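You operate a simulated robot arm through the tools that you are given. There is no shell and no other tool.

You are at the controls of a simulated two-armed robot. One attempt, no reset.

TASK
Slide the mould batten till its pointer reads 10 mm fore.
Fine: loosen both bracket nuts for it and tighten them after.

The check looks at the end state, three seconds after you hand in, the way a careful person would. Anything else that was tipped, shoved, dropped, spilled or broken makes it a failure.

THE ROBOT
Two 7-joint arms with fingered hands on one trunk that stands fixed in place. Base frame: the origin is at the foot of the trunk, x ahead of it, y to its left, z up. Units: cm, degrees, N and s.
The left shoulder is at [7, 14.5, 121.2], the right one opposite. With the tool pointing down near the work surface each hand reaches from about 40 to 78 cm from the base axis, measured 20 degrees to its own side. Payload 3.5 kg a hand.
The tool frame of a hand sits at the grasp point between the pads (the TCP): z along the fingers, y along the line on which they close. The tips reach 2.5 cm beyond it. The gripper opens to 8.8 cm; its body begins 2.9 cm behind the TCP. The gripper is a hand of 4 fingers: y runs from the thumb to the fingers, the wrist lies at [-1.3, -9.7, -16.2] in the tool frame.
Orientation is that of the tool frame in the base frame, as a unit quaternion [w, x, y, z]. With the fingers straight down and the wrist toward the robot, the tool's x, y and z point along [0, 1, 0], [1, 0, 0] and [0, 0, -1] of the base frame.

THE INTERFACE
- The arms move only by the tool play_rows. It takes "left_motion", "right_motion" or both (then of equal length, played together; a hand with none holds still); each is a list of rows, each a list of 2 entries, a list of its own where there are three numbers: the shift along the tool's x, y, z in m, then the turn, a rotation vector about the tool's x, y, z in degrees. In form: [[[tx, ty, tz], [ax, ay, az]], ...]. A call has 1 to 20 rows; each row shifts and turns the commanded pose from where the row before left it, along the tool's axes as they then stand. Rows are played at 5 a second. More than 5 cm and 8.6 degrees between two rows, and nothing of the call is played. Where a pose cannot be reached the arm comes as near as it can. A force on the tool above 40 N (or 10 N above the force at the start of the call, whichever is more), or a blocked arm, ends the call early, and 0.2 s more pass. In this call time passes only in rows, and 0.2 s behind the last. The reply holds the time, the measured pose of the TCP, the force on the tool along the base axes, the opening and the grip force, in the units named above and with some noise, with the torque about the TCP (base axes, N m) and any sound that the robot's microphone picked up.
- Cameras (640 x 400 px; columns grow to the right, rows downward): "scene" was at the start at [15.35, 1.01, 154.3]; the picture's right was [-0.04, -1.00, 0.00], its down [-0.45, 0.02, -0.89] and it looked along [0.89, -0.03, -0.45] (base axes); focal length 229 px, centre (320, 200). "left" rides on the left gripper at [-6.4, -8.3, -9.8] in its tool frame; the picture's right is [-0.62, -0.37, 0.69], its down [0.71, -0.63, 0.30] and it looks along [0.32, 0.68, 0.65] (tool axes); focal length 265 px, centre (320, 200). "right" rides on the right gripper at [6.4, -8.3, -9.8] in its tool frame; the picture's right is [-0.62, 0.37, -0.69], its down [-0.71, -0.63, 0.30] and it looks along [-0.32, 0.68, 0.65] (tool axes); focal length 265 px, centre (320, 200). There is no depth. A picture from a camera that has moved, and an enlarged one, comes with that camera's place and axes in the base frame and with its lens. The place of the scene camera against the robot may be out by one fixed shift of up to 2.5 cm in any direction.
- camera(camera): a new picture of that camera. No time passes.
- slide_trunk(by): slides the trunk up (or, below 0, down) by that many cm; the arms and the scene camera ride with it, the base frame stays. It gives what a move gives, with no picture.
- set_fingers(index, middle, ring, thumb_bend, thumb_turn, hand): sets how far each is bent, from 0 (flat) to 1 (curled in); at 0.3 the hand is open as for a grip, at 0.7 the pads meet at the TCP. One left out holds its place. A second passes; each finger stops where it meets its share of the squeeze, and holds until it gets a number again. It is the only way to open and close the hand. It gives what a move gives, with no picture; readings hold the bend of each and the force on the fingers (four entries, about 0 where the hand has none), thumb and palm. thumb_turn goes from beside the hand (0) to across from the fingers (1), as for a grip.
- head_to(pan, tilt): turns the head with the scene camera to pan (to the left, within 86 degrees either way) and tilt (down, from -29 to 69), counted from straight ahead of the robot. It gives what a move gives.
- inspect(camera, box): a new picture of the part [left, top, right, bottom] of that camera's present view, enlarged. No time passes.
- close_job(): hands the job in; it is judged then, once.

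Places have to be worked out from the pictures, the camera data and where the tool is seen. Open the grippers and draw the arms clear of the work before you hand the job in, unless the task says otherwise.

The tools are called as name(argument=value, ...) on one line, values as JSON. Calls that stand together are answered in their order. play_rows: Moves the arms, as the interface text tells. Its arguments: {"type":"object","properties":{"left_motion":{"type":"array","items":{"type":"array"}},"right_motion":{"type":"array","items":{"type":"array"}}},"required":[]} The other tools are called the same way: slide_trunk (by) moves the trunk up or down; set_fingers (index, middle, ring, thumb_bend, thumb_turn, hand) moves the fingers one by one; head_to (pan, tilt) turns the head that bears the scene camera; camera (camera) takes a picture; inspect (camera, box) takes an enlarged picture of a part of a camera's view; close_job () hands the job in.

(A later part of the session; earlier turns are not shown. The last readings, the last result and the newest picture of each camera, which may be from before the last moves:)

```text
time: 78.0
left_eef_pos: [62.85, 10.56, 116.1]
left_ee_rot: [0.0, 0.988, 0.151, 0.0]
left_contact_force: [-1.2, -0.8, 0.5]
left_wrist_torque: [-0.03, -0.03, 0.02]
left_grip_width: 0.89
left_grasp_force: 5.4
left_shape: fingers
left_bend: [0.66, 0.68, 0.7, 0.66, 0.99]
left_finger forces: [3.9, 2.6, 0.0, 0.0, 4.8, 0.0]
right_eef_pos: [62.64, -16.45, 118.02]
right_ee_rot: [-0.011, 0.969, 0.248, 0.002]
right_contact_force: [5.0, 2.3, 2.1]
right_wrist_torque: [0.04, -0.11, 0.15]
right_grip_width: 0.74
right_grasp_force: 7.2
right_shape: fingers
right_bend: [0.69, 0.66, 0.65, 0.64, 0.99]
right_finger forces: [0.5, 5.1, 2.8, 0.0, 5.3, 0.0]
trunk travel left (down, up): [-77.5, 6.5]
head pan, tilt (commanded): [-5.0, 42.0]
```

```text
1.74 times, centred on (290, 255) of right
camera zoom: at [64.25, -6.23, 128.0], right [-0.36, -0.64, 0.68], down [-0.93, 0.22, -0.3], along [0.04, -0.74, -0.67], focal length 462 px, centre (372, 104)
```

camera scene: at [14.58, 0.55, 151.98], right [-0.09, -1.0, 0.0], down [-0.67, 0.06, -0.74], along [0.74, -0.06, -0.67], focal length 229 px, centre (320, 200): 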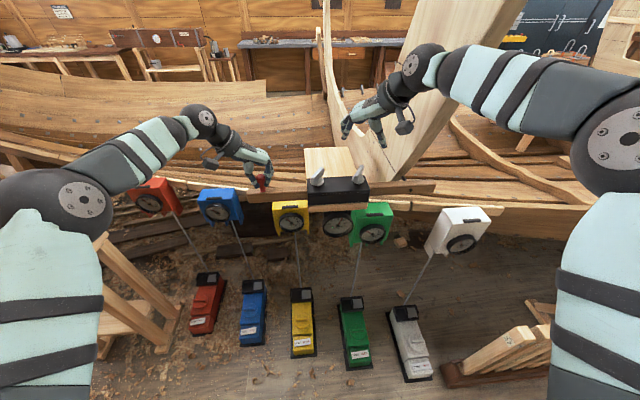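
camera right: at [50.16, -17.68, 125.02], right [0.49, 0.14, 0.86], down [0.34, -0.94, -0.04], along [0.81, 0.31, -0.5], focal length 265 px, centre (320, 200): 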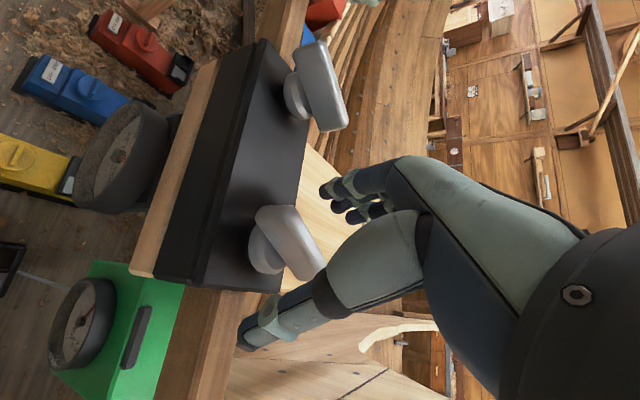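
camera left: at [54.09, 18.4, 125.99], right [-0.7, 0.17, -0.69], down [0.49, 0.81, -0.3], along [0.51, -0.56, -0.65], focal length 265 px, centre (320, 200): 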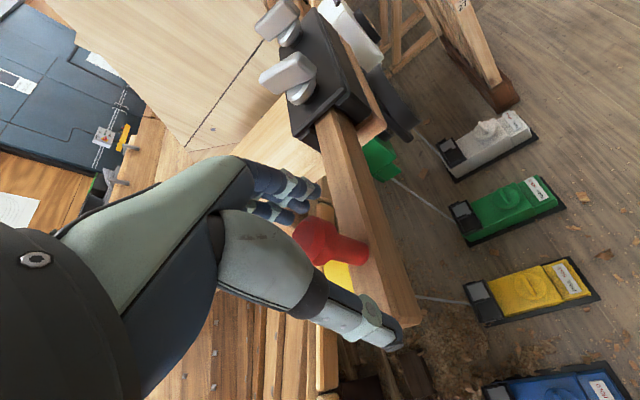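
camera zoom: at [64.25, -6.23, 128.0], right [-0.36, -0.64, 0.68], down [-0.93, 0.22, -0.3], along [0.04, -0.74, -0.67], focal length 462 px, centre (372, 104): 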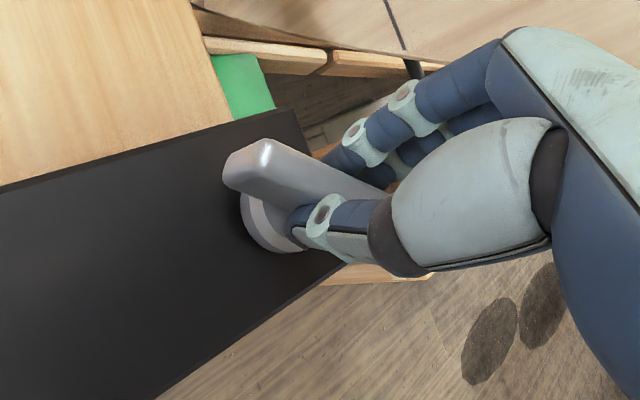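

The bar no longer follows (fingers slipped a bit) — it's tight. Releasing and lifting the right hand.

set_fingers(hand="right", index=0.3, middle=0.3, ring=0.3, thumb_bend=0.3)

play_rows(right_motion=[[[0, 0, -0.01], [0, 0, 0]], [[0, 0, -0.02], [0, 0, 0]], [[0, 0, -0.025], [0, 0, 0]], [[0, 0, -0.025], [0, 0, 0]], [[0, 0, -0.02], [0, 0, 0]], [[0, 0, 0], [0, 0, -7]], [[0, 0, 0], [0, 0, -7]], [[0, 0, 0], [0, 0, -7]], [[0, 0, 0], [0, 0, -7]], [[0, 0, 0], [0, 0, -7]], [[0, 0, 0], [0, 0, -7]], [[0, 0, 0], [0, 0, -7]], [[0, 0, 0], [0, 0, -7]]])

camera(camera="right")

inspect(camera="scene", box=[300, 130, 430, 240])

```text
time: 79.0
left_eef_pos: [62.84, 10.39, 116.11]
left_ee_rot: [-0.002, 0.989, 0.151, 0.0]
left_contact_force: [1.3, -0.1, -1.2]
left_wrist_torque: [-0.01, -0.04, -0.01]
left_grip_width: 0.86
left_grasp_force: 5.4
left_shape: fingers
left_bend: [0.66, 0.68, 0.7, 0.66, 1.0]
left_finger forces: [3.3, 3.1, 0.0, 0.0, 4.8, 0.1]
right_eef_pos: [62.66, -16.5, 117.79]
right_ee_rot: [-0.007, 0.969, 0.247, -0.001]
right_contact_force: [-0.4, 0.1, -0.4]
right_wrist_torque: [0.07, -0.04, 0.0]
right_grip_width: 8.47
right_grasp_force: 0.0
right_shape: fingers
right_bend: [0.3, 0.3, 0.3, 0.3, 0.96]
right_finger forces: [0.0, 0.0, 0.1, 0.0, 0.0, 0.0]
trunk travel left (down, up): [-77.5, 6.5]
head pan, tilt (commanded): [-5.0, 42.0]
```

```text
time: 81.8
left_eef_pos: [62.87, 10.49, 116.14]
left_ee_rot: [-0.002, 0.989, 0.151, 0.0]
left_contact_force: [0.8, 0.1, -2.1]
left_wrist_torque: [-0.05, -0.07, -0.01]
left_grip_width: 0.86
left_grasp_force: 5.9
left_shape: fingers
left_bend: [0.66, 0.68, 0.7, 0.65, 1.0]
left_finger forces: [3.3, 3.3, 0.1, 0.0, 5.0, 0.0]
right_eef_pos: [62.68, -15.44, 127.98]
right_ee_rot: [0.001, 0.731, 0.683, 0.0]
right_contact_force: [0.3, -0.7, 0.9]
right_wrist_torque: [0.01, 0.02, 0.0]
right_grip_width: 8.51
right_grasp_force: 0.1
right_shape: fingers
right_bend: [0.3, 0.3, 0.3, 0.3, 0.96]
right_finger forces: [0.1, 0.0, 0.0, 0.0, 0.1, 0.0]
trunk travel left (down, up): [-77.5, 6.5]
head pan, tilt (commanded): [-5.0, 42.0]
```

```text
taken
camera right: at [54.68, -8.42, 137.73], right [0.33, -0.64, 0.69], down [-0.68, -0.67, -0.3], along [0.66, -0.37, -0.65], focal length 265 px, centre (320, 200)
```

right: 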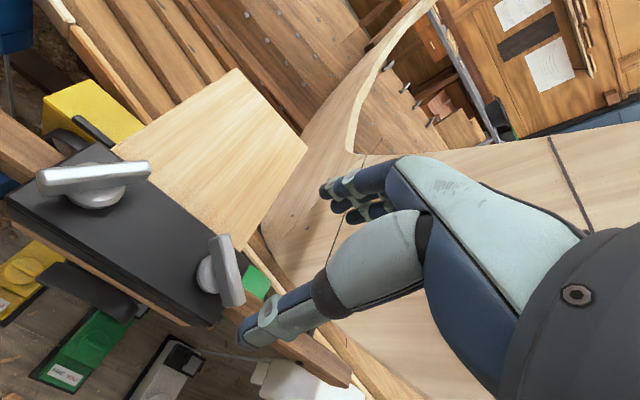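

```text
3.64 times, centred on (365, 185) of scene
camera zoom: at [14.59, 0.58, 151.97], right [-0.09, -1.0, 0.0], down [-0.67, 0.06, -0.74], along [0.74, -0.06, -0.67], focal length 833 px, centre (156, 254)
```

zoom: 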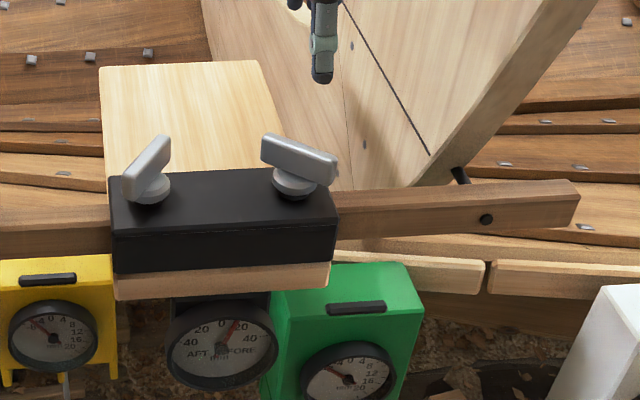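

The right bar is back at its original angle. Now I'll open the left hand on the knob (the batten is held by the right nut), and check the dial.

set_fingers(hand="left", index=0.3, middle=0.3, ring=0.3, thumb_bend=0.3)

inspect(camera="scene", box=[323, 212, 355, 232])

inspect(camera="scene", box=[180, 110, 340, 230])

```text
time: 82.8
left_eef_pos: [62.79, 10.53, 116.31]
left_ee_rot: [0.0, 0.989, 0.15, 0.0]
left_contact_force: [-0.2, -1.1, 0.0]
left_wrist_torque: [-0.02, -0.02, -0.02]
left_grip_width: 8.48
left_grasp_force: 0.2
left_shape: fingers
left_bend: [0.3, 0.3, 0.3, 0.3, 0.96]
left_finger forces: [0.1, 0.1, 0.1, 0.0, 0.0, 0.0]
right_eef_pos: [62.57, -15.38, 127.89]
right_ee_rot: [0.001, 0.732, 0.682, 0.0]
right_contact_force: [0.6, 0.2, -0.1]
right_wrist_torque: [0.03, -0.02, 0.01]
right_grip_width: 8.49
right_grasp_force: 0.0
right_shape: fingers
right_bend: [0.3, 0.3, 0.3, 0.3, 0.96]
right_finger forces: [0.0, 0.0, 0.0, 0.0, 0.0, 0.0]
trunk travel left (down, up): [-77.5, 6.5]
head pan, tilt (commanded): [-5.0, 42.0]
```

```text
16.00 times, centred on (339, 222) of scene
camera zoom: at [14.53, 0.61, 151.98], right [-0.09, -1.0, 0.0], down [-0.67, 0.06, -0.74], along [0.74, -0.06, -0.67], focal length 3666 px, centre (16, -152)
```

zoom: 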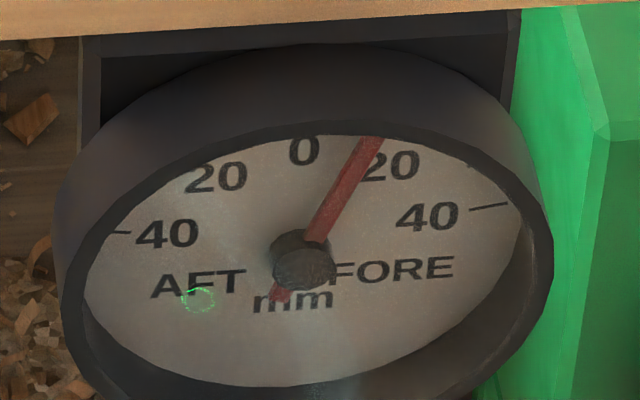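

```text
3.33 times, centred on (260, 170) of scene
camera zoom: at [14.53, 0.61, 151.98], right [-0.09, -1.0, 0.0], down [-0.67, 0.06, -0.74], along [0.74, -0.06, -0.67], focal length 764 px, centre (520, 300)
```

zoom: 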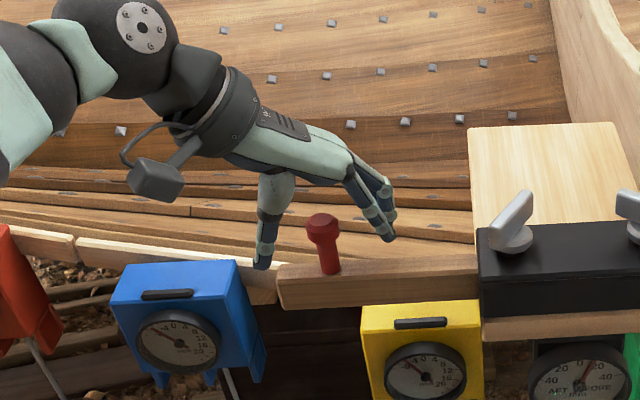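

The dial is unchanged at ~10.0 mm with the knob released. Lifting the left hand clear and parking it to the left.

play_rows(left_motion=[[[0, 0, -0.01], [0, 0, 0]], [[0, 0, -0.02], [0, 0, 0]], [[0, 0, -0.025], [0, 0, 0]], [[0, 0, -0.025], [0, 0, 0]], [[0, 0, -0.025], [0, 0, 0]], [[0, 0, -0.02], [0, 0, 0]], [[-0.006, -0.026, 0], [0, 0, 0]], [[-0.006, -0.026, 0], [0, 0, 0]], [[-0.006, -0.026, 0], [0, 0, 0]], [[-0.006, -0.026, 0], [0, 0, 0]], [[-0.006, -0.026, 0], [0, 0, 0]], [[-0.006, -0.026, 0], [0, 0, 0]]])

camera(camera="scene")

```text
time: 85.4
left_eef_pos: [54.53, 24.43, 128.53]
left_ee_rot: [0.0, 0.989, 0.151, 0.0]
left_contact_force: [-0.3, -0.2, 0.6]
left_wrist_torque: [-0.01, -0.02, -0.01]
left_grip_width: 8.47
left_grasp_force: 0.0
left_shape: fingers
left_bend: [0.3, 0.3, 0.3, 0.3, 0.96]
left_finger forces: [0.1, 0.0, 0.0, 0.1, 0.0, 0.0]
right_eef_pos: [62.51, -15.48, 127.9]
right_ee_rot: [0.0, 0.732, 0.681, 0.0]
right_contact_force: [-0.4, -0.4, -0.5]
right_wrist_torque: [0.01, 0.01, 0.01]
right_grip_width: 8.5
right_grasp_force: 0.1
right_shape: fingers
right_bend: [0.3, 0.3, 0.3, 0.3, 0.96]
right_finger forces: [0.0, 0.0, 0.1, 0.1, 0.1, 0.0]
trunk travel left (down, up): [-77.5, 6.5]
head pan, tilt (commanded): [-5.0, 42.0]
```

```text
taken
camera scene: at [14.46, 0.7, 151.99], right [-0.09, -1.0, 0.0], down [-0.67, 0.06, -0.74], along [0.74, -0.07, -0.67], focal length 229 px, centre (320, 200)
```

scene: 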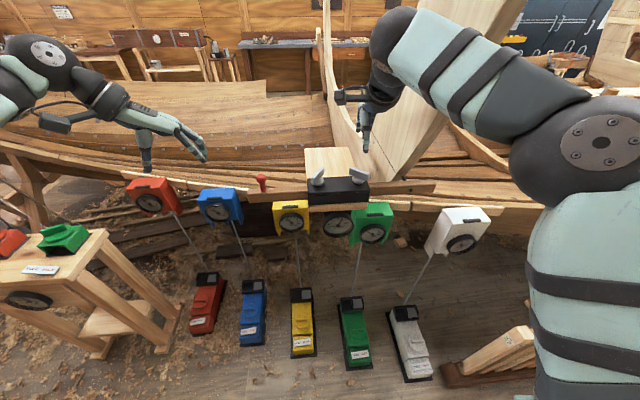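

Parked. Now moving the right hand over the left nut and yawing to about -58°.

play_rows(right_motion=[[[0.0277, -0.0018, 0], [0, 0, 0]], [[0.0277, -0.0018, 0], [0, 0, 0]], [[0.0277, -0.0018, 0], [0, 0, 0]], [[0.0277, -0.0018, 0], [0, 0, 0]], [[0, 0, 0], [0, 0, -6.9]], [[0, 0, 0], [0, 0, -6.9]], [[0, 0, 0], [0, 0, -6.9]], [[0, 0, 0], [0, 0, -6.9]], [[0, 0, 0], [0, 0, -6.9]], [[0, 0, 0], [0, 0, -6.9]], [[0, 0, 0], [0, 0, -6.9]], [[0, 0, 0], [0, 0, -6.9]], [[0, 0, 0], [0, 0, -6.9]]])

inspect(camera="right", box=[150, 200, 330, 340])

camera(camera="scene")

```text
time: 88.2
left_eef_pos: [54.76, 24.24, 128.43]
left_ee_rot: [-0.001, 0.989, 0.15, -0.001]
left_contact_force: [0.1, -0.8, -0.2]
left_wrist_torque: [-0.02, -0.04, -0.03]
left_grip_width: 8.47
left_grasp_force: 0.1
left_shape: fingers
left_bend: [0.3, 0.3, 0.3, 0.3, 0.96]
left_finger forces: [0.0, 0.0, 0.0, 0.0, 0.0, 0.0]
right_eef_pos: [62.79, -4.39, 127.99]
right_ee_rot: [0.0, 0.275, 0.962, -0.001]
right_contact_force: [-0.4, 0.3, 0.7]
right_wrist_torque: [0.0, -0.01, 0.0]
right_grip_width: 8.49
right_grasp_force: 0.1
right_shape: fingers
right_bend: [0.3, 0.3, 0.3, 0.3, 0.96]
right_finger forces: [0.0, 0.0, 0.1, 0.0, 0.1, 0.0]
trunk travel left (down, up): [-77.5, 6.5]
head pan, tilt (commanded): [-5.0, 42.0]
```

```text
2.86 times, centred on (240, 270) of right
camera zoom: at [52.82, -8.01, 137.81], right [0.72, -0.01, 0.69], down [0.27, -0.91, -0.3], along [0.64, 0.41, -0.65], focal length 758 px, centre (549, 0)
```

zoom: 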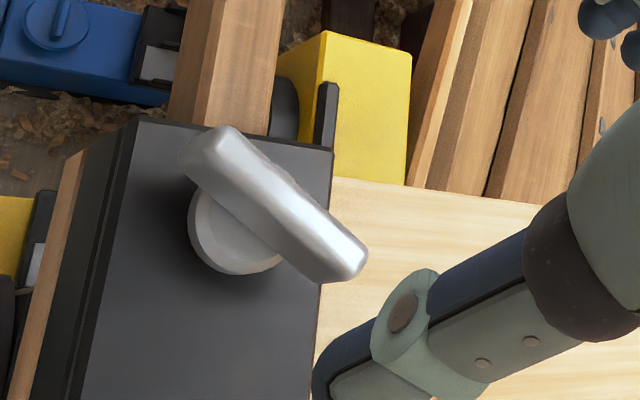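

```text
taken
camera scene: at [14.64, 0.6, 151.97], right [-0.09, -1.0, 0.0], down [-0.67, 0.06, -0.74], along [0.74, -0.06, -0.67], focal length 229 px, centre (320, 200)
```

scene: 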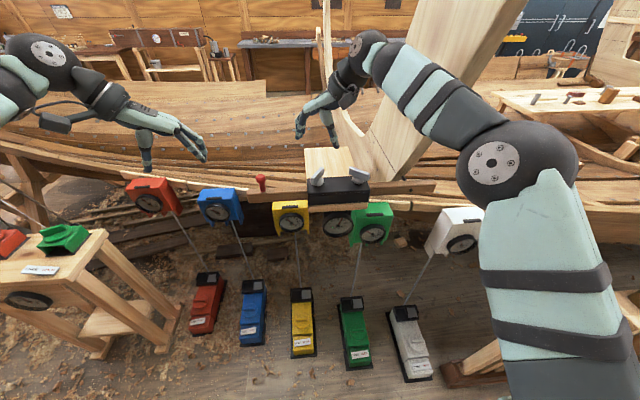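

The left bar is at about -56°, centre [62.65, -4.4]. Descending on it.

play_rows(right_motion=[[[0.0006, -0.0004, 0.018], [0, 0, 0]], [[0.0006, -0.0004, 0.02], [0, 0, 0]], [[0, 0, 0.02], [0, 0, 0]], [[0, 0, 0.018], [0, 0, 0]], [[0, 0, 0.016], [0, 0, 0]], [[0, 0, 0.0105], [0, 0, 0]]])

inspect(camera="right", box=[160, 140, 420, 370])

set_fingers(hand="right", index=0.7, middle=0.7, ring=0.7, thumb_bend=0.7, thumb_turn=0.98)

inspect(camera="right", box=[160, 140, 420, 370])

```text
time: 89.6
left_eef_pos: [54.8, 24.37, 128.57]
left_ee_rot: [0.0, 0.989, 0.15, 0.0]
left_contact_force: [-0.5, 0.2, 0.2]
left_wrist_torque: [-0.01, 0.05, 0.02]
left_grip_width: 8.5
left_grasp_force: 0.0
left_shape: fingers
left_bend: [0.3, 0.3, 0.3, 0.3, 0.96]
left_finger forces: [0.1, 0.1, 0.1, 0.0, 0.0, 0.0]
right_eef_pos: [62.56, -4.33, 117.64]
right_ee_rot: [0.001, 0.276, 0.961, 0.001]
right_contact_force: [0.1, -0.1, 1.1]
right_wrist_torque: [-0.01, 0.01, -0.02]
right_grip_width: 8.47
right_grasp_force: 0.1
right_shape: fingers
right_bend: [0.3, 0.3, 0.3, 0.3, 0.96]
right_finger forces: [0.0, 0.0, 0.1, 0.0, 0.0, 0.1]
trunk travel left (down, up): [-77.5, 6.5]
head pan, tilt (commanded): [-5.0, 42.0]
```

```text
1.74 times, centred on (290, 255) of right
camera zoom: at [52.63, -7.91, 127.49], right [0.72, -0.02, 0.69], down [0.27, -0.91, -0.3], along [0.64, 0.41, -0.65], focal length 462 px, centre (372, 104)
```

zoom: 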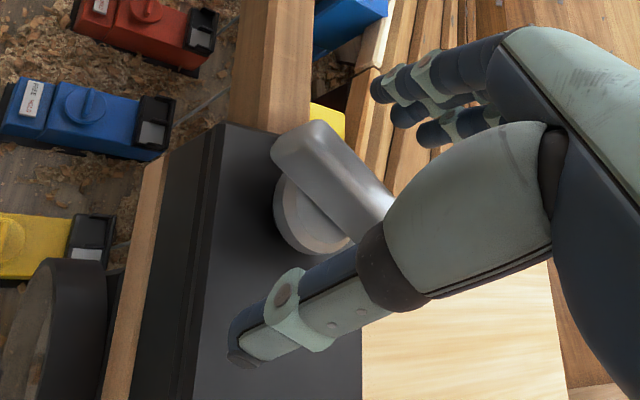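

```text
time: 90.6
left_eef_pos: [54.76, 24.4, 128.5]
left_ee_rot: [0.0, 0.989, 0.151, 0.0]
left_contact_force: [-0.6, -0.4, 1.2]
left_wrist_torque: [0.02, 0.03, 0.02]
left_grip_width: 8.47
left_grasp_force: 0.1
left_shape: fingers
left_bend: [0.3, 0.3, 0.3, 0.3, 0.96]
left_finger forces: [0.0, 0.0, 0.1, 0.1, 0.0, 0.1]
right_eef_pos: [62.72, -4.24, 117.67]
right_ee_rot: [0.0, 0.275, 0.962, -0.001]
right_contact_force: [1.7, 2.7, -0.8]
right_wrist_torque: [0.03, 0.0, 0.06]
right_grip_width: 0.65
right_grasp_force: 4.1
right_shape: fingers
right_bend: [0.66, 0.68, 0.68, 0.66, 1.0]
right_finger forces: [2.5, 2.2, 1.5, 0.0, 2.8, 0.0]
trunk travel left (down, up): [-77.5, 6.5]
head pan, tilt (commanded): [-5.0, 42.0]
```

```text
1.74 times, centred on (290, 255) of right
camera zoom: at [52.68, -7.79, 127.51], right [0.72, -0.01, 0.69], down [0.27, -0.91, -0.3], along [0.64, 0.41, -0.65], focal length 462 px, centre (372, 104)
```

zoom: 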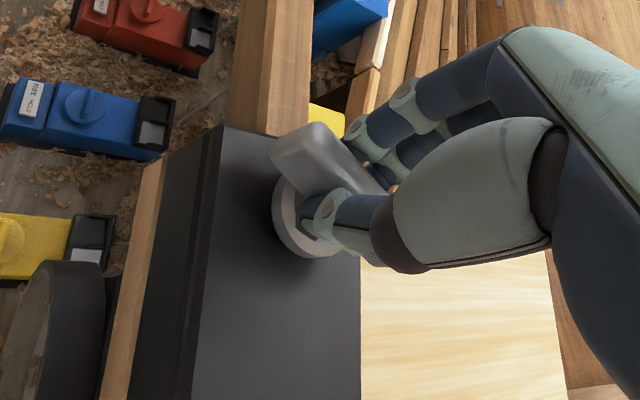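

Left nut gripped. Turning it clockwise 70° in steps (to about +12°).

play_rows(right_motion=[[[0, 0, 0], [0, 0, 5]], [[0, 0, 0], [0, 0, 5]], [[0, 0, 0], [0, 0, 5]], [[0, 0, 0], [0, 0, 5]], [[0, 0, 0], [0, 0, 5]], [[0, 0, 0], [0, 0, 5]], [[0, 0, 0], [0, 0, 5]], [[0, 0, 0], [0, 0, 5]], [[0, 0, 0], [0, 0, 5]], [[0, 0, 0], [0, 0, 5]], [[0, 0, 0], [0, 0, 5]], [[0, 0, 0], [0, 0, 5]], [[0, 0, 0], [0, 0, 5]], [[0, 0, 0], [0, 0, 5]]])

inspect(camera="right", box=[160, 140, 420, 370])

inspect(camera="scene", box=[300, 130, 430, 240])

```text
time: 93.6
left_eef_pos: [54.87, 24.59, 128.41]
left_ee_rot: [0.001, 0.989, 0.15, -0.002]
left_contact_force: [0.2, 0.3, 0.2]
left_wrist_torque: [-0.01, -0.02, 0.0]
left_grip_width: 8.48
left_grasp_force: 0.0
left_shape: fingers
left_bend: [0.3, 0.3, 0.3, 0.3, 0.96]
left_finger forces: [0.0, 0.0, 0.0, 0.0, 0.1, 0.0]
right_eef_pos: [62.93, -4.23, 117.57]
right_ee_rot: [0.001, 0.777, 0.63, -0.001]
right_contact_force: [10.9, 5.4, 3.5]
right_wrist_torque: [0.07, -0.23, 0.13]
right_grip_width: 0.64
right_grasp_force: 5.7
right_shape: fingers
right_bend: [0.65, 0.66, 0.67, 0.68, 1.0]
right_finger forces: [3.9, 3.7, 2.6, 0.0, 1.7, 0.0]
trunk travel left (down, up): [-77.5, 6.5]
head pan, tilt (commanded): [-5.0, 42.0]
```

```text
1.74 times, centred on (290, 255) of right
camera zoom: at [55.93, 3.84, 127.44], right [0.23, -0.68, 0.69], down [-0.77, -0.57, -0.3], along [0.6, -0.46, -0.65], focal length 462 px, centre (372, 104)
```

zoom: 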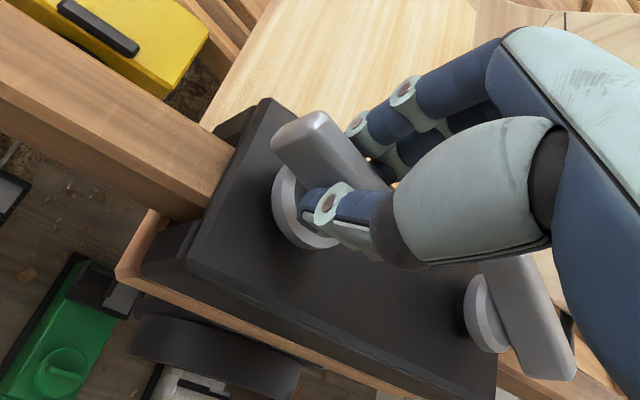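

```text
3.64 times, centred on (365, 185) of scene
camera zoom: at [14.85, 0.86, 151.95], right [-0.09, -1.0, 0.0], down [-0.67, 0.06, -0.74], along [0.74, -0.07, -0.67], focal length 833 px, centre (156, 254)
```

zoom: 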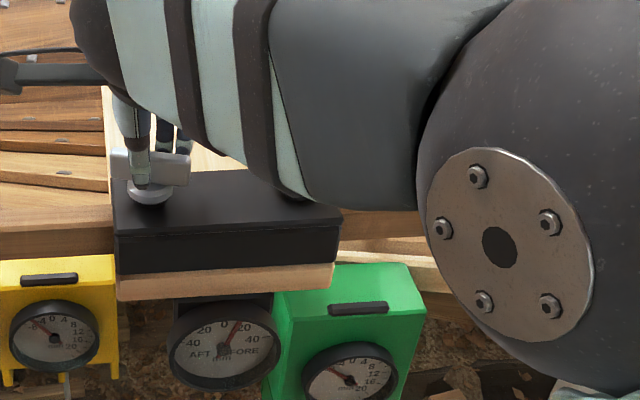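

Bar at ~+10° and following. A further 8°, then I'll release and finish the last part with the left hand, whose range covers +20° to +60° here.

play_rows(right_motion=[[[0, 0, 0], [0, 0, 4]], [[0, 0, 0], [0, 0, 4]]])

set_fingers(hand="right", index=0.3, middle=0.3, ring=0.3, thumb_bend=0.3)

play_rows(right_motion=[[[0, 0, -0.01], [0, 0, 0]], [[0, 0, -0.02], [0, 0, 0]], [[0, 0, -0.025], [0, 0, 0]], [[0, 0, -0.025], [0, 0, 0]], [[0, 0, -0.025], [0, 0, -5]], [[0, 0, -0.02], [0, 0, -5]], [[-0.02, -0.01, -0.02], [0, 0, -5]], [[-0.025, -0.015, -0.02], [0, 0, -5]], [[-0.025, -0.015, -0.01], [0, 0, 0]], [[-0.025, -0.02, 0], [0, 0, 0]], [[-0.025, -0.02, 0], [0, 0, 0]], [[-0.025, -0.02, 0], [0, 0, 0]], [[-0.025, -0.02, 0], [0, 0, 0]], [[-0.025, -0.02, 0], [0, 0, 0]], [[-0.025, -0.015, 0], [0, 0, 0]]])

inspect(camera="scene", box=[300, 130, 430, 240])

inspect(camera="scene", box=[323, 212, 355, 232])

camera(camera="right")

```text
time: 94.2
left_eef_pos: [54.92, 24.42, 128.38]
left_ee_rot: [0.0, 0.989, 0.151, -0.001]
left_contact_force: [0.5, 0.6, -0.5]
left_wrist_torque: [0.01, 0.0, -0.03]
left_grip_width: 8.45
left_grasp_force: 0.1
left_shape: fingers
left_bend: [0.3, 0.3, 0.3, 0.3, 0.96]
left_finger forces: [0.0, 0.0, 0.1, 0.0, 0.1, 0.0]
right_eef_pos: [62.84, -4.71, 117.91]
right_ee_rot: [-0.007, 0.822, 0.57, 0.004]
right_contact_force: [4.1, 4.3, -2.9]
right_wrist_torque: [0.15, -0.1, 0.06]
right_grip_width: 0.64
right_grasp_force: 4.1
right_shape: fingers
right_bend: [0.66, 0.67, 0.67, 0.67, 0.99]
right_finger forces: [2.0, 2.1, 1.8, 0.1, 2.8, 0.0]
trunk travel left (down, up): [-77.5, 6.5]
head pan, tilt (commanded): [-5.0, 42.0]
```

```text
time: 95.2
left_eef_pos: [54.7, 24.32, 128.65]
left_ee_rot: [-0.001, 0.989, 0.15, 0.0]
left_contact_force: [-0.9, 0.3, -1.0]
left_wrist_torque: [-0.01, 0.01, 0.02]
left_grip_width: 8.48
left_grasp_force: 0.1
left_shape: fingers
left_bend: [0.3, 0.3, 0.3, 0.3, 0.96]
left_finger forces: [0.1, 0.0, 0.0, 0.1, 0.1, 0.0]
right_eef_pos: [62.79, -5.09, 117.75]
right_ee_rot: [-0.005, 0.823, 0.568, 0.003]
right_contact_force: [-0.1, 0.8, 0.0]
right_wrist_torque: [0.0, 0.01, 0.03]
right_grip_width: 8.45
right_grasp_force: 0.1
right_shape: fingers
right_bend: [0.3, 0.3, 0.3, 0.3, 0.96]
right_finger forces: [0.0, 0.0, 0.0, 0.0, 0.0, 0.1]
trunk travel left (down, up): [-77.5, 6.5]
head pan, tilt (commanded): [-5.0, 42.0]
```

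```text
time: 98.4
left_eef_pos: [54.62, 24.15, 128.56]
left_ee_rot: [-0.002, 0.989, 0.151, 0.0]
left_contact_force: [0.2, -0.4, 0.1]
left_wrist_torque: [0.01, -0.01, -0.04]
left_grip_width: 8.5
left_grasp_force: 0.1
left_shape: fingers
left_bend: [0.3, 0.3, 0.3, 0.3, 0.96]
left_finger forces: [0.1, 0.1, 0.1, 0.1, 0.0, 0.0]
right_eef_pos: [46.44, -26.3, 135.25]
right_ee_rot: [0.0, 0.707, 0.707, 0.001]
right_contact_force: [0.8, 0.1, -0.2]
right_wrist_torque: [-0.01, 0.0, -0.02]
right_grip_width: 8.46
right_grasp_force: 0.2
right_shape: fingers
right_bend: [0.3, 0.3, 0.3, 0.3, 0.96]
right_finger forces: [0.0, 0.1, 0.0, 0.1, 0.1, 0.1]
trunk travel left (down, up): [-77.5, 6.5]
head pan, tilt (commanded): [-5.0, 42.0]
```

```text
3.64 times, centred on (365, 185) of scene
camera zoom: at [14.49, 0.38, 151.99], right [-0.09, -1.0, 0.0], down [-0.67, 0.06, -0.74], along [0.74, -0.06, -0.67], focal length 833 px, centre (156, 254)
```

zoom: 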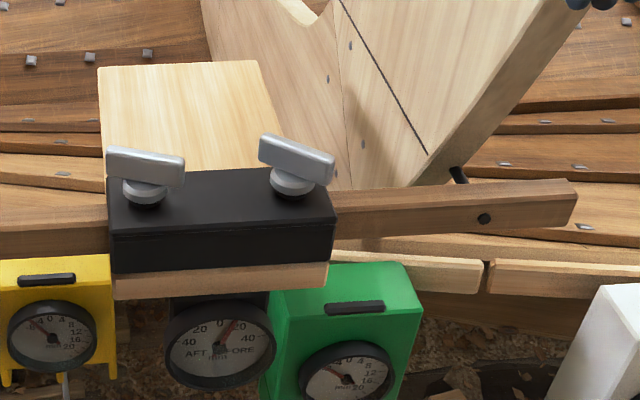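

```text
16.00 times, centred on (339, 222) of scene
camera zoom: at [14.49, 0.38, 151.99], right [-0.09, -1.0, 0.0], down [-0.67, 0.06, -0.74], along [0.74, -0.06, -0.67], focal length 3666 px, centre (16, -152)
```

zoom: 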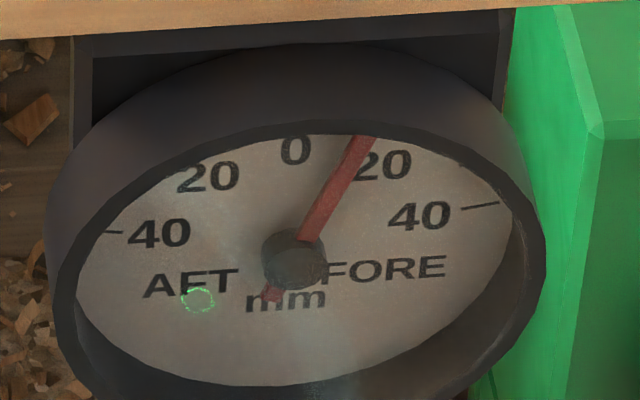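

```text
taken
camera right: at [38.03, -19.88, 145.04], right [0.37, -0.62, 0.69], down [-0.63, -0.71, -0.3], along [0.68, -0.32, -0.65], focal length 265 px, centre (320, 200)
```

right: 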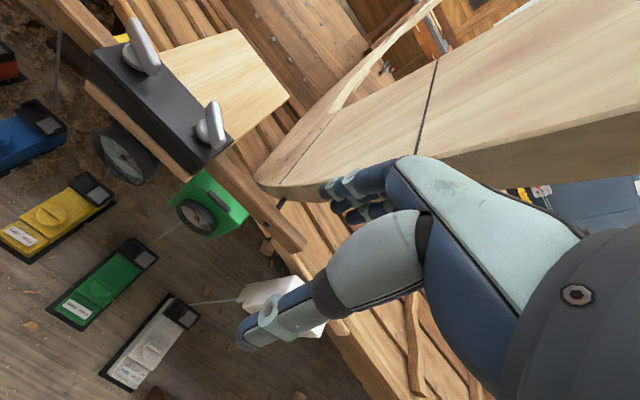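

Left bar now at about +20°, dial unchanged. Bringing the left hand in: yaw to ~42°, then over the left nut.

play_rows(left_motion=[[[0, 0, 0], [0, 0, -6.2]], [[0, 0, 0], [0, 0, -6.2]], [[0, 0, 0], [0, 0, -6.2]], [[0, 0, 0], [0, 0, -6.2]], [[0, 0, 0], [0, 0, -6.2]], [[-0.016, 0.0252, 0], [0, 0, 0]], [[-0.016, 0.0252, 0], [0, 0, 0]], [[-0.016, 0.0252, 0], [0, 0, 0]], [[-0.016, 0.0252, 0], [0, 0, 0]], [[-0.016, 0.0252, 0], [0, 0, 0]], [[-0.016, 0.0252, 0], [0, 0, 0]], [[-0.016, 0.0252, 0], [0, 0, 0]], [[-0.016, 0.0252, 0], [0, 0, 0]], [[-0.016, 0.0252, 0], [0, 0, 0]], [[-0.016, 0.0252, 0], [0, 0, 0]]])

play_rows(left_motion=[[[0, 0, 0], [0, 0, -6]], [[0, 0, 0], [0, 0, -6]], [[0, 0, 0], [0, 0, -5]]])

camera(camera="left")

camera(camera="scene")

```text
time: 101.6
left_eef_pos: [63.04, -4.58, 128.34]
left_ee_rot: [0.0, 0.913, 0.409, 0.0]
left_contact_force: [0.0, -0.6, -0.4]
left_wrist_torque: [-0.03, 0.02, 0.03]
left_grip_width: 8.46
left_grasp_force: 0.0
left_shape: fingers
left_bend: [0.3, 0.3, 0.3, 0.3, 0.96]
left_finger forces: [0.0, 0.0, 0.0, 0.0, 0.1, 0.0]
right_eef_pos: [46.62, -26.22, 135.12]
right_ee_rot: [0.0, 0.707, 0.707, 0.0]
right_contact_force: [0.3, -0.7, -0.5]
right_wrist_torque: [0.03, 0.01, 0.0]
right_grip_width: 8.47
right_grasp_force: 0.0
right_shape: fingers
right_bend: [0.3, 0.3, 0.3, 0.3, 0.96]
right_finger forces: [0.0, 0.0, 0.0, 0.0, 0.0, 0.0]
trunk travel left (down, up): [-77.5, 6.5]
head pan, tilt (commanded): [-5.0, 42.0]
```

```text
time: 102.4
left_eef_pos: [62.74, -4.36, 128.66]
left_ee_rot: [0.001, 0.841, 0.54, 0.0]
left_contact_force: [0.8, 0.6, 0.1]
left_wrist_torque: [0.0, 0.0, 0.01]
left_grip_width: 8.46
left_grasp_force: 0.0
left_shape: fingers
left_bend: [0.3, 0.3, 0.3, 0.3, 0.96]
left_finger forces: [0.1, 0.0, 0.1, 0.1, 0.1, 0.0]
right_eef_pos: [46.59, -26.2, 135.3]
right_ee_rot: [0.0, 0.707, 0.707, 0.001]
right_contact_force: [-0.5, 0.2, 0.6]
right_wrist_torque: [-0.02, 0.0, -0.02]
right_grip_width: 8.47
right_grasp_force: 0.1
right_shape: fingers
right_bend: [0.3, 0.3, 0.3, 0.3, 0.96]
right_finger forces: [0.1, 0.0, 0.1, 0.1, 0.0, 0.0]
trunk travel left (down, up): [-77.5, 6.5]
head pan, tilt (commanded): [-5.0, 42.0]
```

```text
taken
camera left: at [52.57, -6.84, 138.45], right [-0.59, -0.41, -0.69], down [-0.28, 0.91, -0.3], along [0.76, 0.01, -0.65], focal length 265 px, centre (320, 200)
```

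left: 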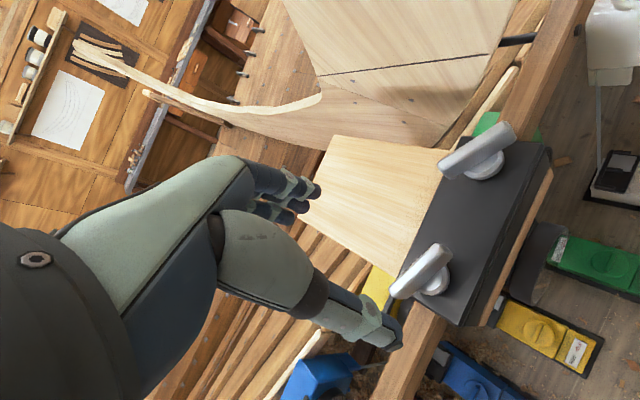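

```text
taken
camera scene: at [14.51, 0.59, 151.98], right [-0.09, -1.0, 0.0], down [-0.67, 0.06, -0.74], along [0.74, -0.06, -0.67], focal length 229 px, centre (320, 200)
```

scene: 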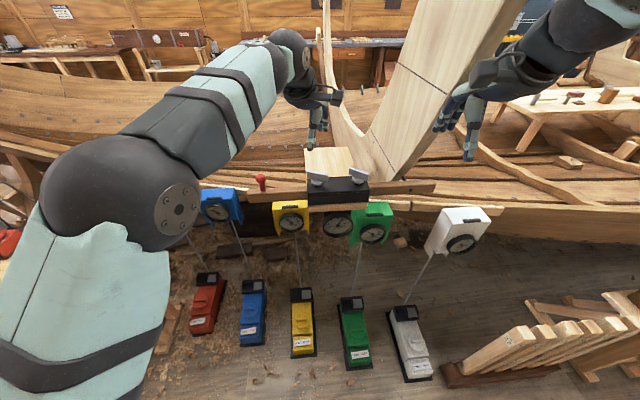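

Reached with yaw 24.6°. Zooming to measure both bars' angles.

inspect(camera="left", box=[370, 220, 480, 320])

inspect(camera="left", box=[420, 100, 540, 200])

```text
4.00 times, centred on (425, 270) of left
camera zoom: at [52.57, -6.84, 138.45], right [-0.59, -0.41, -0.69], down [-0.28, 0.91, -0.3], along [0.76, 0.01, -0.65], focal length 1062 px, centre (-100, -80)
```

zoom: 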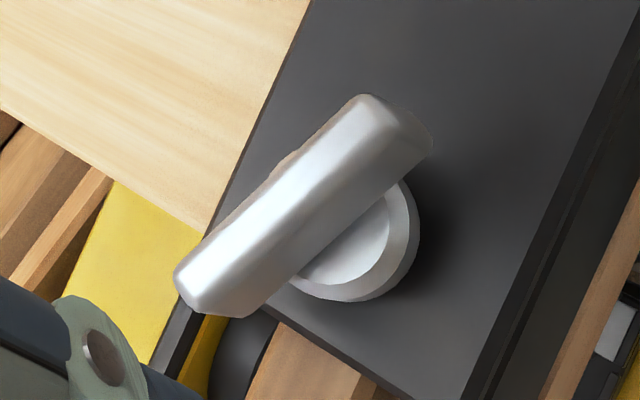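

```text
4.00 times, centred on (480, 150) of left
camera zoom: at [52.57, -6.84, 138.45], right [-0.59, -0.41, -0.69], down [-0.28, 0.91, -0.3], along [0.76, 0.01, -0.65], focal length 1062 px, centre (-320, 400)
```

zoom: 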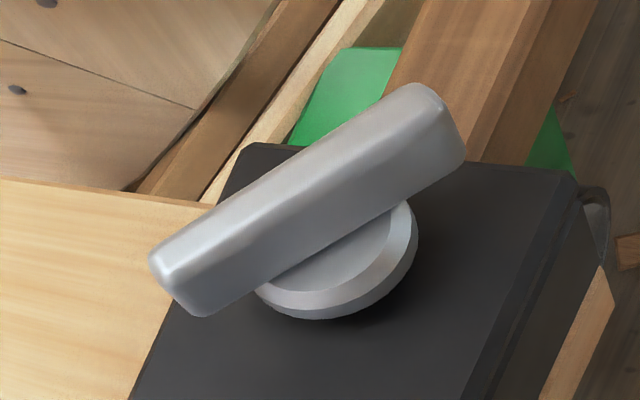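

Right bar ≈40° (its original angle); left bar ≈22°. Descending with the left hand and gripping the left nut.

play_rows(left_motion=[[[0, 0, 0.018], [0, 0, 0]], [[0, 0, 0.02], [0, 0, 0]], [[0, 0, 0.02], [0, 0, 0]], [[0, 0, 0.02], [0, 0, 0]], [[0, 0, 0.018], [0, 0, 0]], [[0, 0, 0.012], [0, 0, 0]]])

inspect(camera="left", box=[220, 140, 480, 370])

set_fingers(hand="left", index=0.7, middle=0.7, ring=0.7, thumb_bend=0.7, thumb_turn=0.98)

inspect(camera="left", box=[220, 140, 480, 370])

```text
time: 103.8
left_eef_pos: [62.76, -4.43, 117.73]
left_ee_rot: [-0.001, 0.842, 0.54, 0.001]
left_contact_force: [0.0, -0.2, 0.6]
left_wrist_torque: [0.04, -0.01, 0.0]
left_grip_width: 8.49
left_grasp_force: 0.0
left_shape: fingers
left_bend: [0.3, 0.3, 0.3, 0.3, 0.96]
left_finger forces: [0.1, 0.1, 0.0, 0.1, 0.0, 0.1]
right_eef_pos: [46.6, -26.04, 135.25]
right_ee_rot: [0.001, 0.707, 0.707, 0.0]
right_contact_force: [0.6, -0.3, 0.4]
right_wrist_torque: [0.0, 0.01, -0.02]
right_grip_width: 8.47
right_grasp_force: 0.1
right_shape: fingers
right_bend: [0.3, 0.3, 0.3, 0.3, 0.96]
right_finger forces: [0.0, 0.1, 0.0, 0.1, 0.1, 0.1]
trunk travel left (down, up): [-77.5, 6.5]
head pan, tilt (commanded): [-5.0, 42.0]
```

```text
1.74 times, centred on (350, 255) of left
camera zoom: at [52.59, -6.84, 127.57], right [-0.59, -0.41, -0.69], down [-0.27, 0.91, -0.3], along [0.76, 0.01, -0.65], focal length 462 px, centre (268, 104)
```

zoom: 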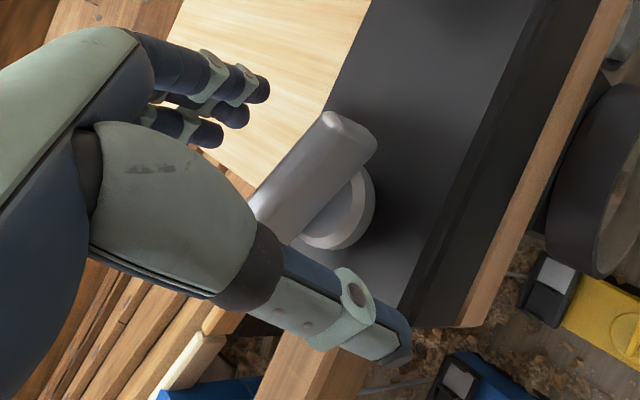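

```text
time: 104.8
left_eef_pos: [62.94, -4.49, 117.78]
left_ee_rot: [-0.001, 0.842, 0.539, 0.0]
left_contact_force: [3.0, -2.0, -0.2]
left_wrist_torque: [-0.02, -0.08, -0.04]
left_grip_width: 0.67
left_grasp_force: 4.7
left_shape: fingers
left_bend: [0.66, 0.68, 0.68, 0.67, 1.0]
left_finger forces: [2.8, 2.2, 1.2, 0.0, 2.6, 0.1]
right_eef_pos: [46.67, -26.14, 135.2]
right_ee_rot: [0.0, 0.707, 0.707, 0.0]
right_contact_force: [-0.7, -0.7, 0.2]
right_wrist_torque: [0.0, 0.03, 0.0]
right_grip_width: 8.47
right_grasp_force: 0.1
right_shape: fingers
right_bend: [0.3, 0.3, 0.3, 0.3, 0.96]
right_finger forces: [0.0, 0.0, 0.1, 0.1, 0.0, 0.1]
trunk travel left (down, up): [-77.5, 6.5]
head pan, tilt (commanded): [-5.0, 42.0]
```

```text
1.74 times, centred on (350, 255) of left
camera zoom: at [52.67, -6.89, 127.57], right [-0.59, -0.41, -0.69], down [-0.27, 0.91, -0.3], along [0.76, 0.01, -0.65], focal length 462 px, centre (268, 104)
```

zoom: 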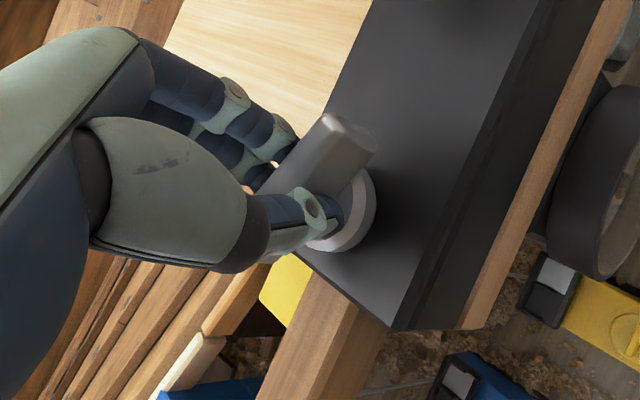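

Gripped. Turning clockwise 25° first and watching the torque build.

play_rows(left_motion=[[[0, 0, 0], [0, 0, 5]], [[0, 0, 0], [0, 0, 5]], [[0, 0, 0], [0, 0, 5]], [[0, 0, 0], [0, 0, 5]], [[0, 0, 0], [0, 0, 5]]])

inspect(camera="left", box=[220, 140, 480, 370])

inspect(camera="scene", box=[300, 130, 430, 240])

```text
time: 106.0
left_eef_pos: [62.93, -4.37, 117.76]
left_ee_rot: [-0.001, 0.939, 0.344, 0.0]
left_contact_force: [4.7, -0.7, 0.1]
left_wrist_torque: [-0.03, -0.1, 0.08]
left_grip_width: 0.76
left_grasp_force: 5.0
left_shape: fingers
left_bend: [0.64, 0.69, 0.7, 0.67, 0.99]
left_finger forces: [6.5, 0.6, 0.1, 0.0, 3.2, 0.1]
right_eef_pos: [46.75, -25.89, 135.23]
right_ee_rot: [0.0, 0.707, 0.708, -0.001]
right_contact_force: [0.1, 1.3, 0.3]
right_wrist_torque: [0.01, -0.02, 0.0]
right_grip_width: 8.49
right_grasp_force: 0.2
right_shape: fingers
right_bend: [0.3, 0.3, 0.3, 0.3, 0.96]
right_finger forces: [0.1, 0.0, 0.0, 0.0, 0.0, 0.0]
trunk travel left (down, up): [-77.5, 6.5]
head pan, tilt (commanded): [-5.0, 42.0]
```

```text
1.74 times, centred on (350, 255) of left
camera zoom: at [52.68, -2.22, 127.63], right [-0.71, -0.12, -0.69], down [0.14, 0.94, -0.3], along [0.69, -0.31, -0.65], focal length 462 px, centre (268, 104)
```

zoom: 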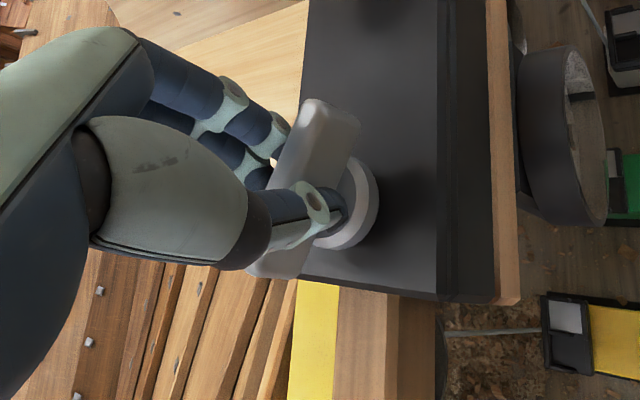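

```text
3.64 times, centred on (365, 185) of scene
camera zoom: at [14.75, 0.61, 151.96], right [-0.09, -1.0, 0.0], down [-0.67, 0.06, -0.74], along [0.74, -0.06, -0.67], focal length 833 px, centre (156, 254)
```

zoom: 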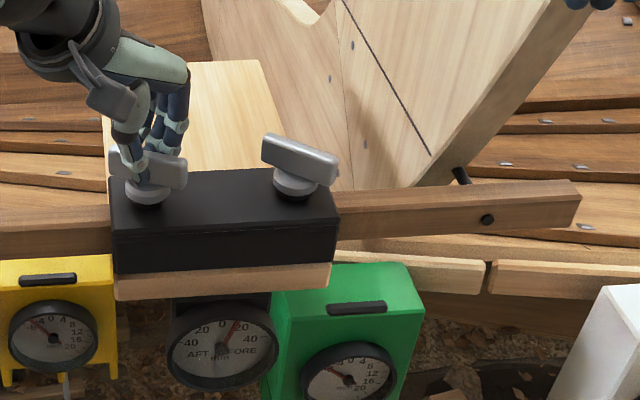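

The hand is at 50° but the bar lags (~25°), with load on the index finger. Continuing a bit more.

play_rows(left_motion=[[[0, 0, 0], [0, 0, 5]], [[0, 0, 0], [0, 0, 5]]])

inspect(camera="left", box=[220, 140, 480, 370])

inspect(camera="scene", box=[300, 130, 430, 240])

```text
time: 106.6
left_eef_pos: [62.97, -4.49, 117.78]
left_ee_rot: [0.0, 0.966, 0.26, 0.0]
left_contact_force: [7.4, 0.9, -0.1]
left_wrist_torque: [0.0, -0.17, 0.11]
left_grip_width: 0.85
left_grasp_force: 5.9
left_shape: fingers
left_bend: [0.63, 0.7, 0.7, 0.67, 0.98]
left_finger forces: [8.5, 0.6, 0.1, 0.0, 3.2, 0.0]
right_eef_pos: [46.81, -26.01, 135.17]
right_ee_rot: [-0.001, 0.707, 0.707, -0.001]
right_contact_force: [0.2, 0.1, -0.4]
right_wrist_torque: [0.03, -0.01, -0.02]
right_grip_width: 8.46
right_grasp_force: 0.0
right_shape: fingers
right_bend: [0.3, 0.3, 0.3, 0.3, 0.96]
right_finger forces: [0.1, 0.0, 0.0, 0.0, 0.1, 0.0]
trunk travel left (down, up): [-77.5, 6.5]
head pan, tilt (commanded): [-5.0, 42.0]
```

```text
1.74 times, centred on (350, 255) of left
camera zoom: at [53.23, -0.5, 127.63], right [-0.72, 0.01, -0.69], down [0.3, 0.9, -0.3], along [0.62, -0.43, -0.65], focal length 462 px, centre (268, 104)
```

zoom: 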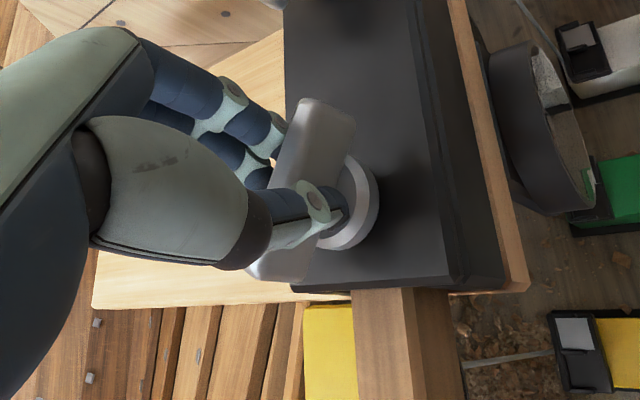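

```text
3.64 times, centred on (365, 185) of scene
camera zoom: at [14.78, 0.61, 151.96], right [-0.09, -1.0, 0.0], down [-0.67, 0.06, -0.74], along [0.74, -0.06, -0.67], focal length 833 px, centre (156, 254)
```

zoom: 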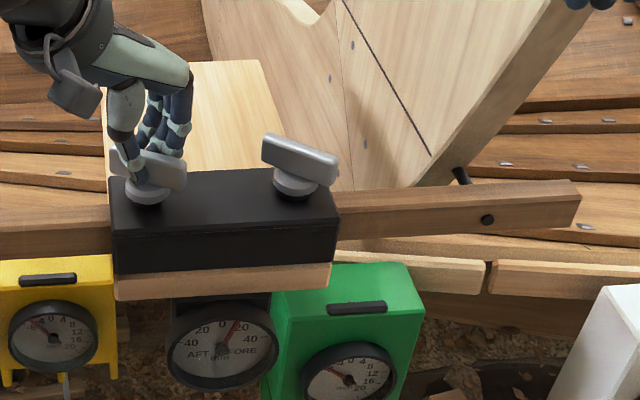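

The bar follows now (about 33°) with the index finger pushing 8.5 N. Continuing.

play_rows(left_motion=[[[0, 0, 0], [0, 0, 4]], [[0, 0, 0], [0, 0, 4]], [[0, 0, 0], [0, 0, 4]]])

inspect(camera="left", box=[220, 140, 480, 370])

inspect(camera="scene", box=[300, 130, 430, 240])

```text
time: 107.4
left_eef_pos: [63.13, -4.46, 117.8]
left_ee_rot: [0.0, 0.987, 0.158, 0.0]
left_contact_force: [6.5, -1.5, 1.8]
left_wrist_torque: [-0.07, -0.13, 0.11]
left_grip_width: 0.88
left_grasp_force: 6.4
left_shape: fingers
left_bend: [0.63, 0.7, 0.7, 0.67, 0.98]
left_finger forces: [8.9, 0.4, 0.0, 0.0, 3.5, 0.0]
right_eef_pos: [46.75, -26.24, 135.1]
right_ee_rot: [0.0, 0.707, 0.708, -0.001]
right_contact_force: [-0.7, 0.1, -0.1]
right_wrist_torque: [0.01, 0.04, 0.03]
right_grip_width: 8.45
right_grasp_force: 0.2
right_shape: fingers
right_bend: [0.3, 0.3, 0.3, 0.3, 0.96]
right_finger forces: [0.1, 0.1, 0.0, 0.0, 0.0, 0.0]
trunk travel left (down, up): [-77.5, 6.5]
head pan, tilt (commanded): [-5.0, 42.0]
```

```text
1.74 times, centred on (350, 255) of left
camera zoom: at [54.26, 1.42, 127.6], right [-0.7, 0.16, -0.69], down [0.48, 0.82, -0.3], along [0.52, -0.55, -0.65], focal length 462 px, centre (268, 104)
```

zoom: 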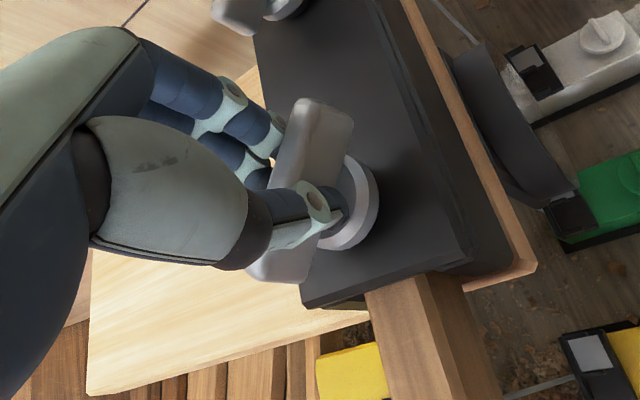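

```text
3.64 times, centred on (365, 185) of scene
camera zoom: at [14.76, 0.56, 151.96], right [-0.09, -1.0, 0.0], down [-0.67, 0.06, -0.74], along [0.74, -0.06, -0.67], focal length 833 px, centre (156, 254)
```

zoom: 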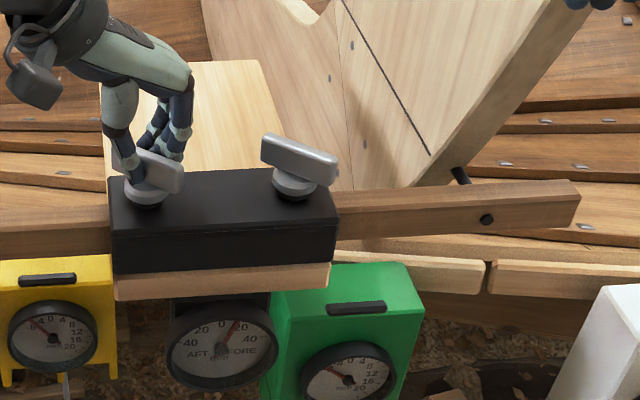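

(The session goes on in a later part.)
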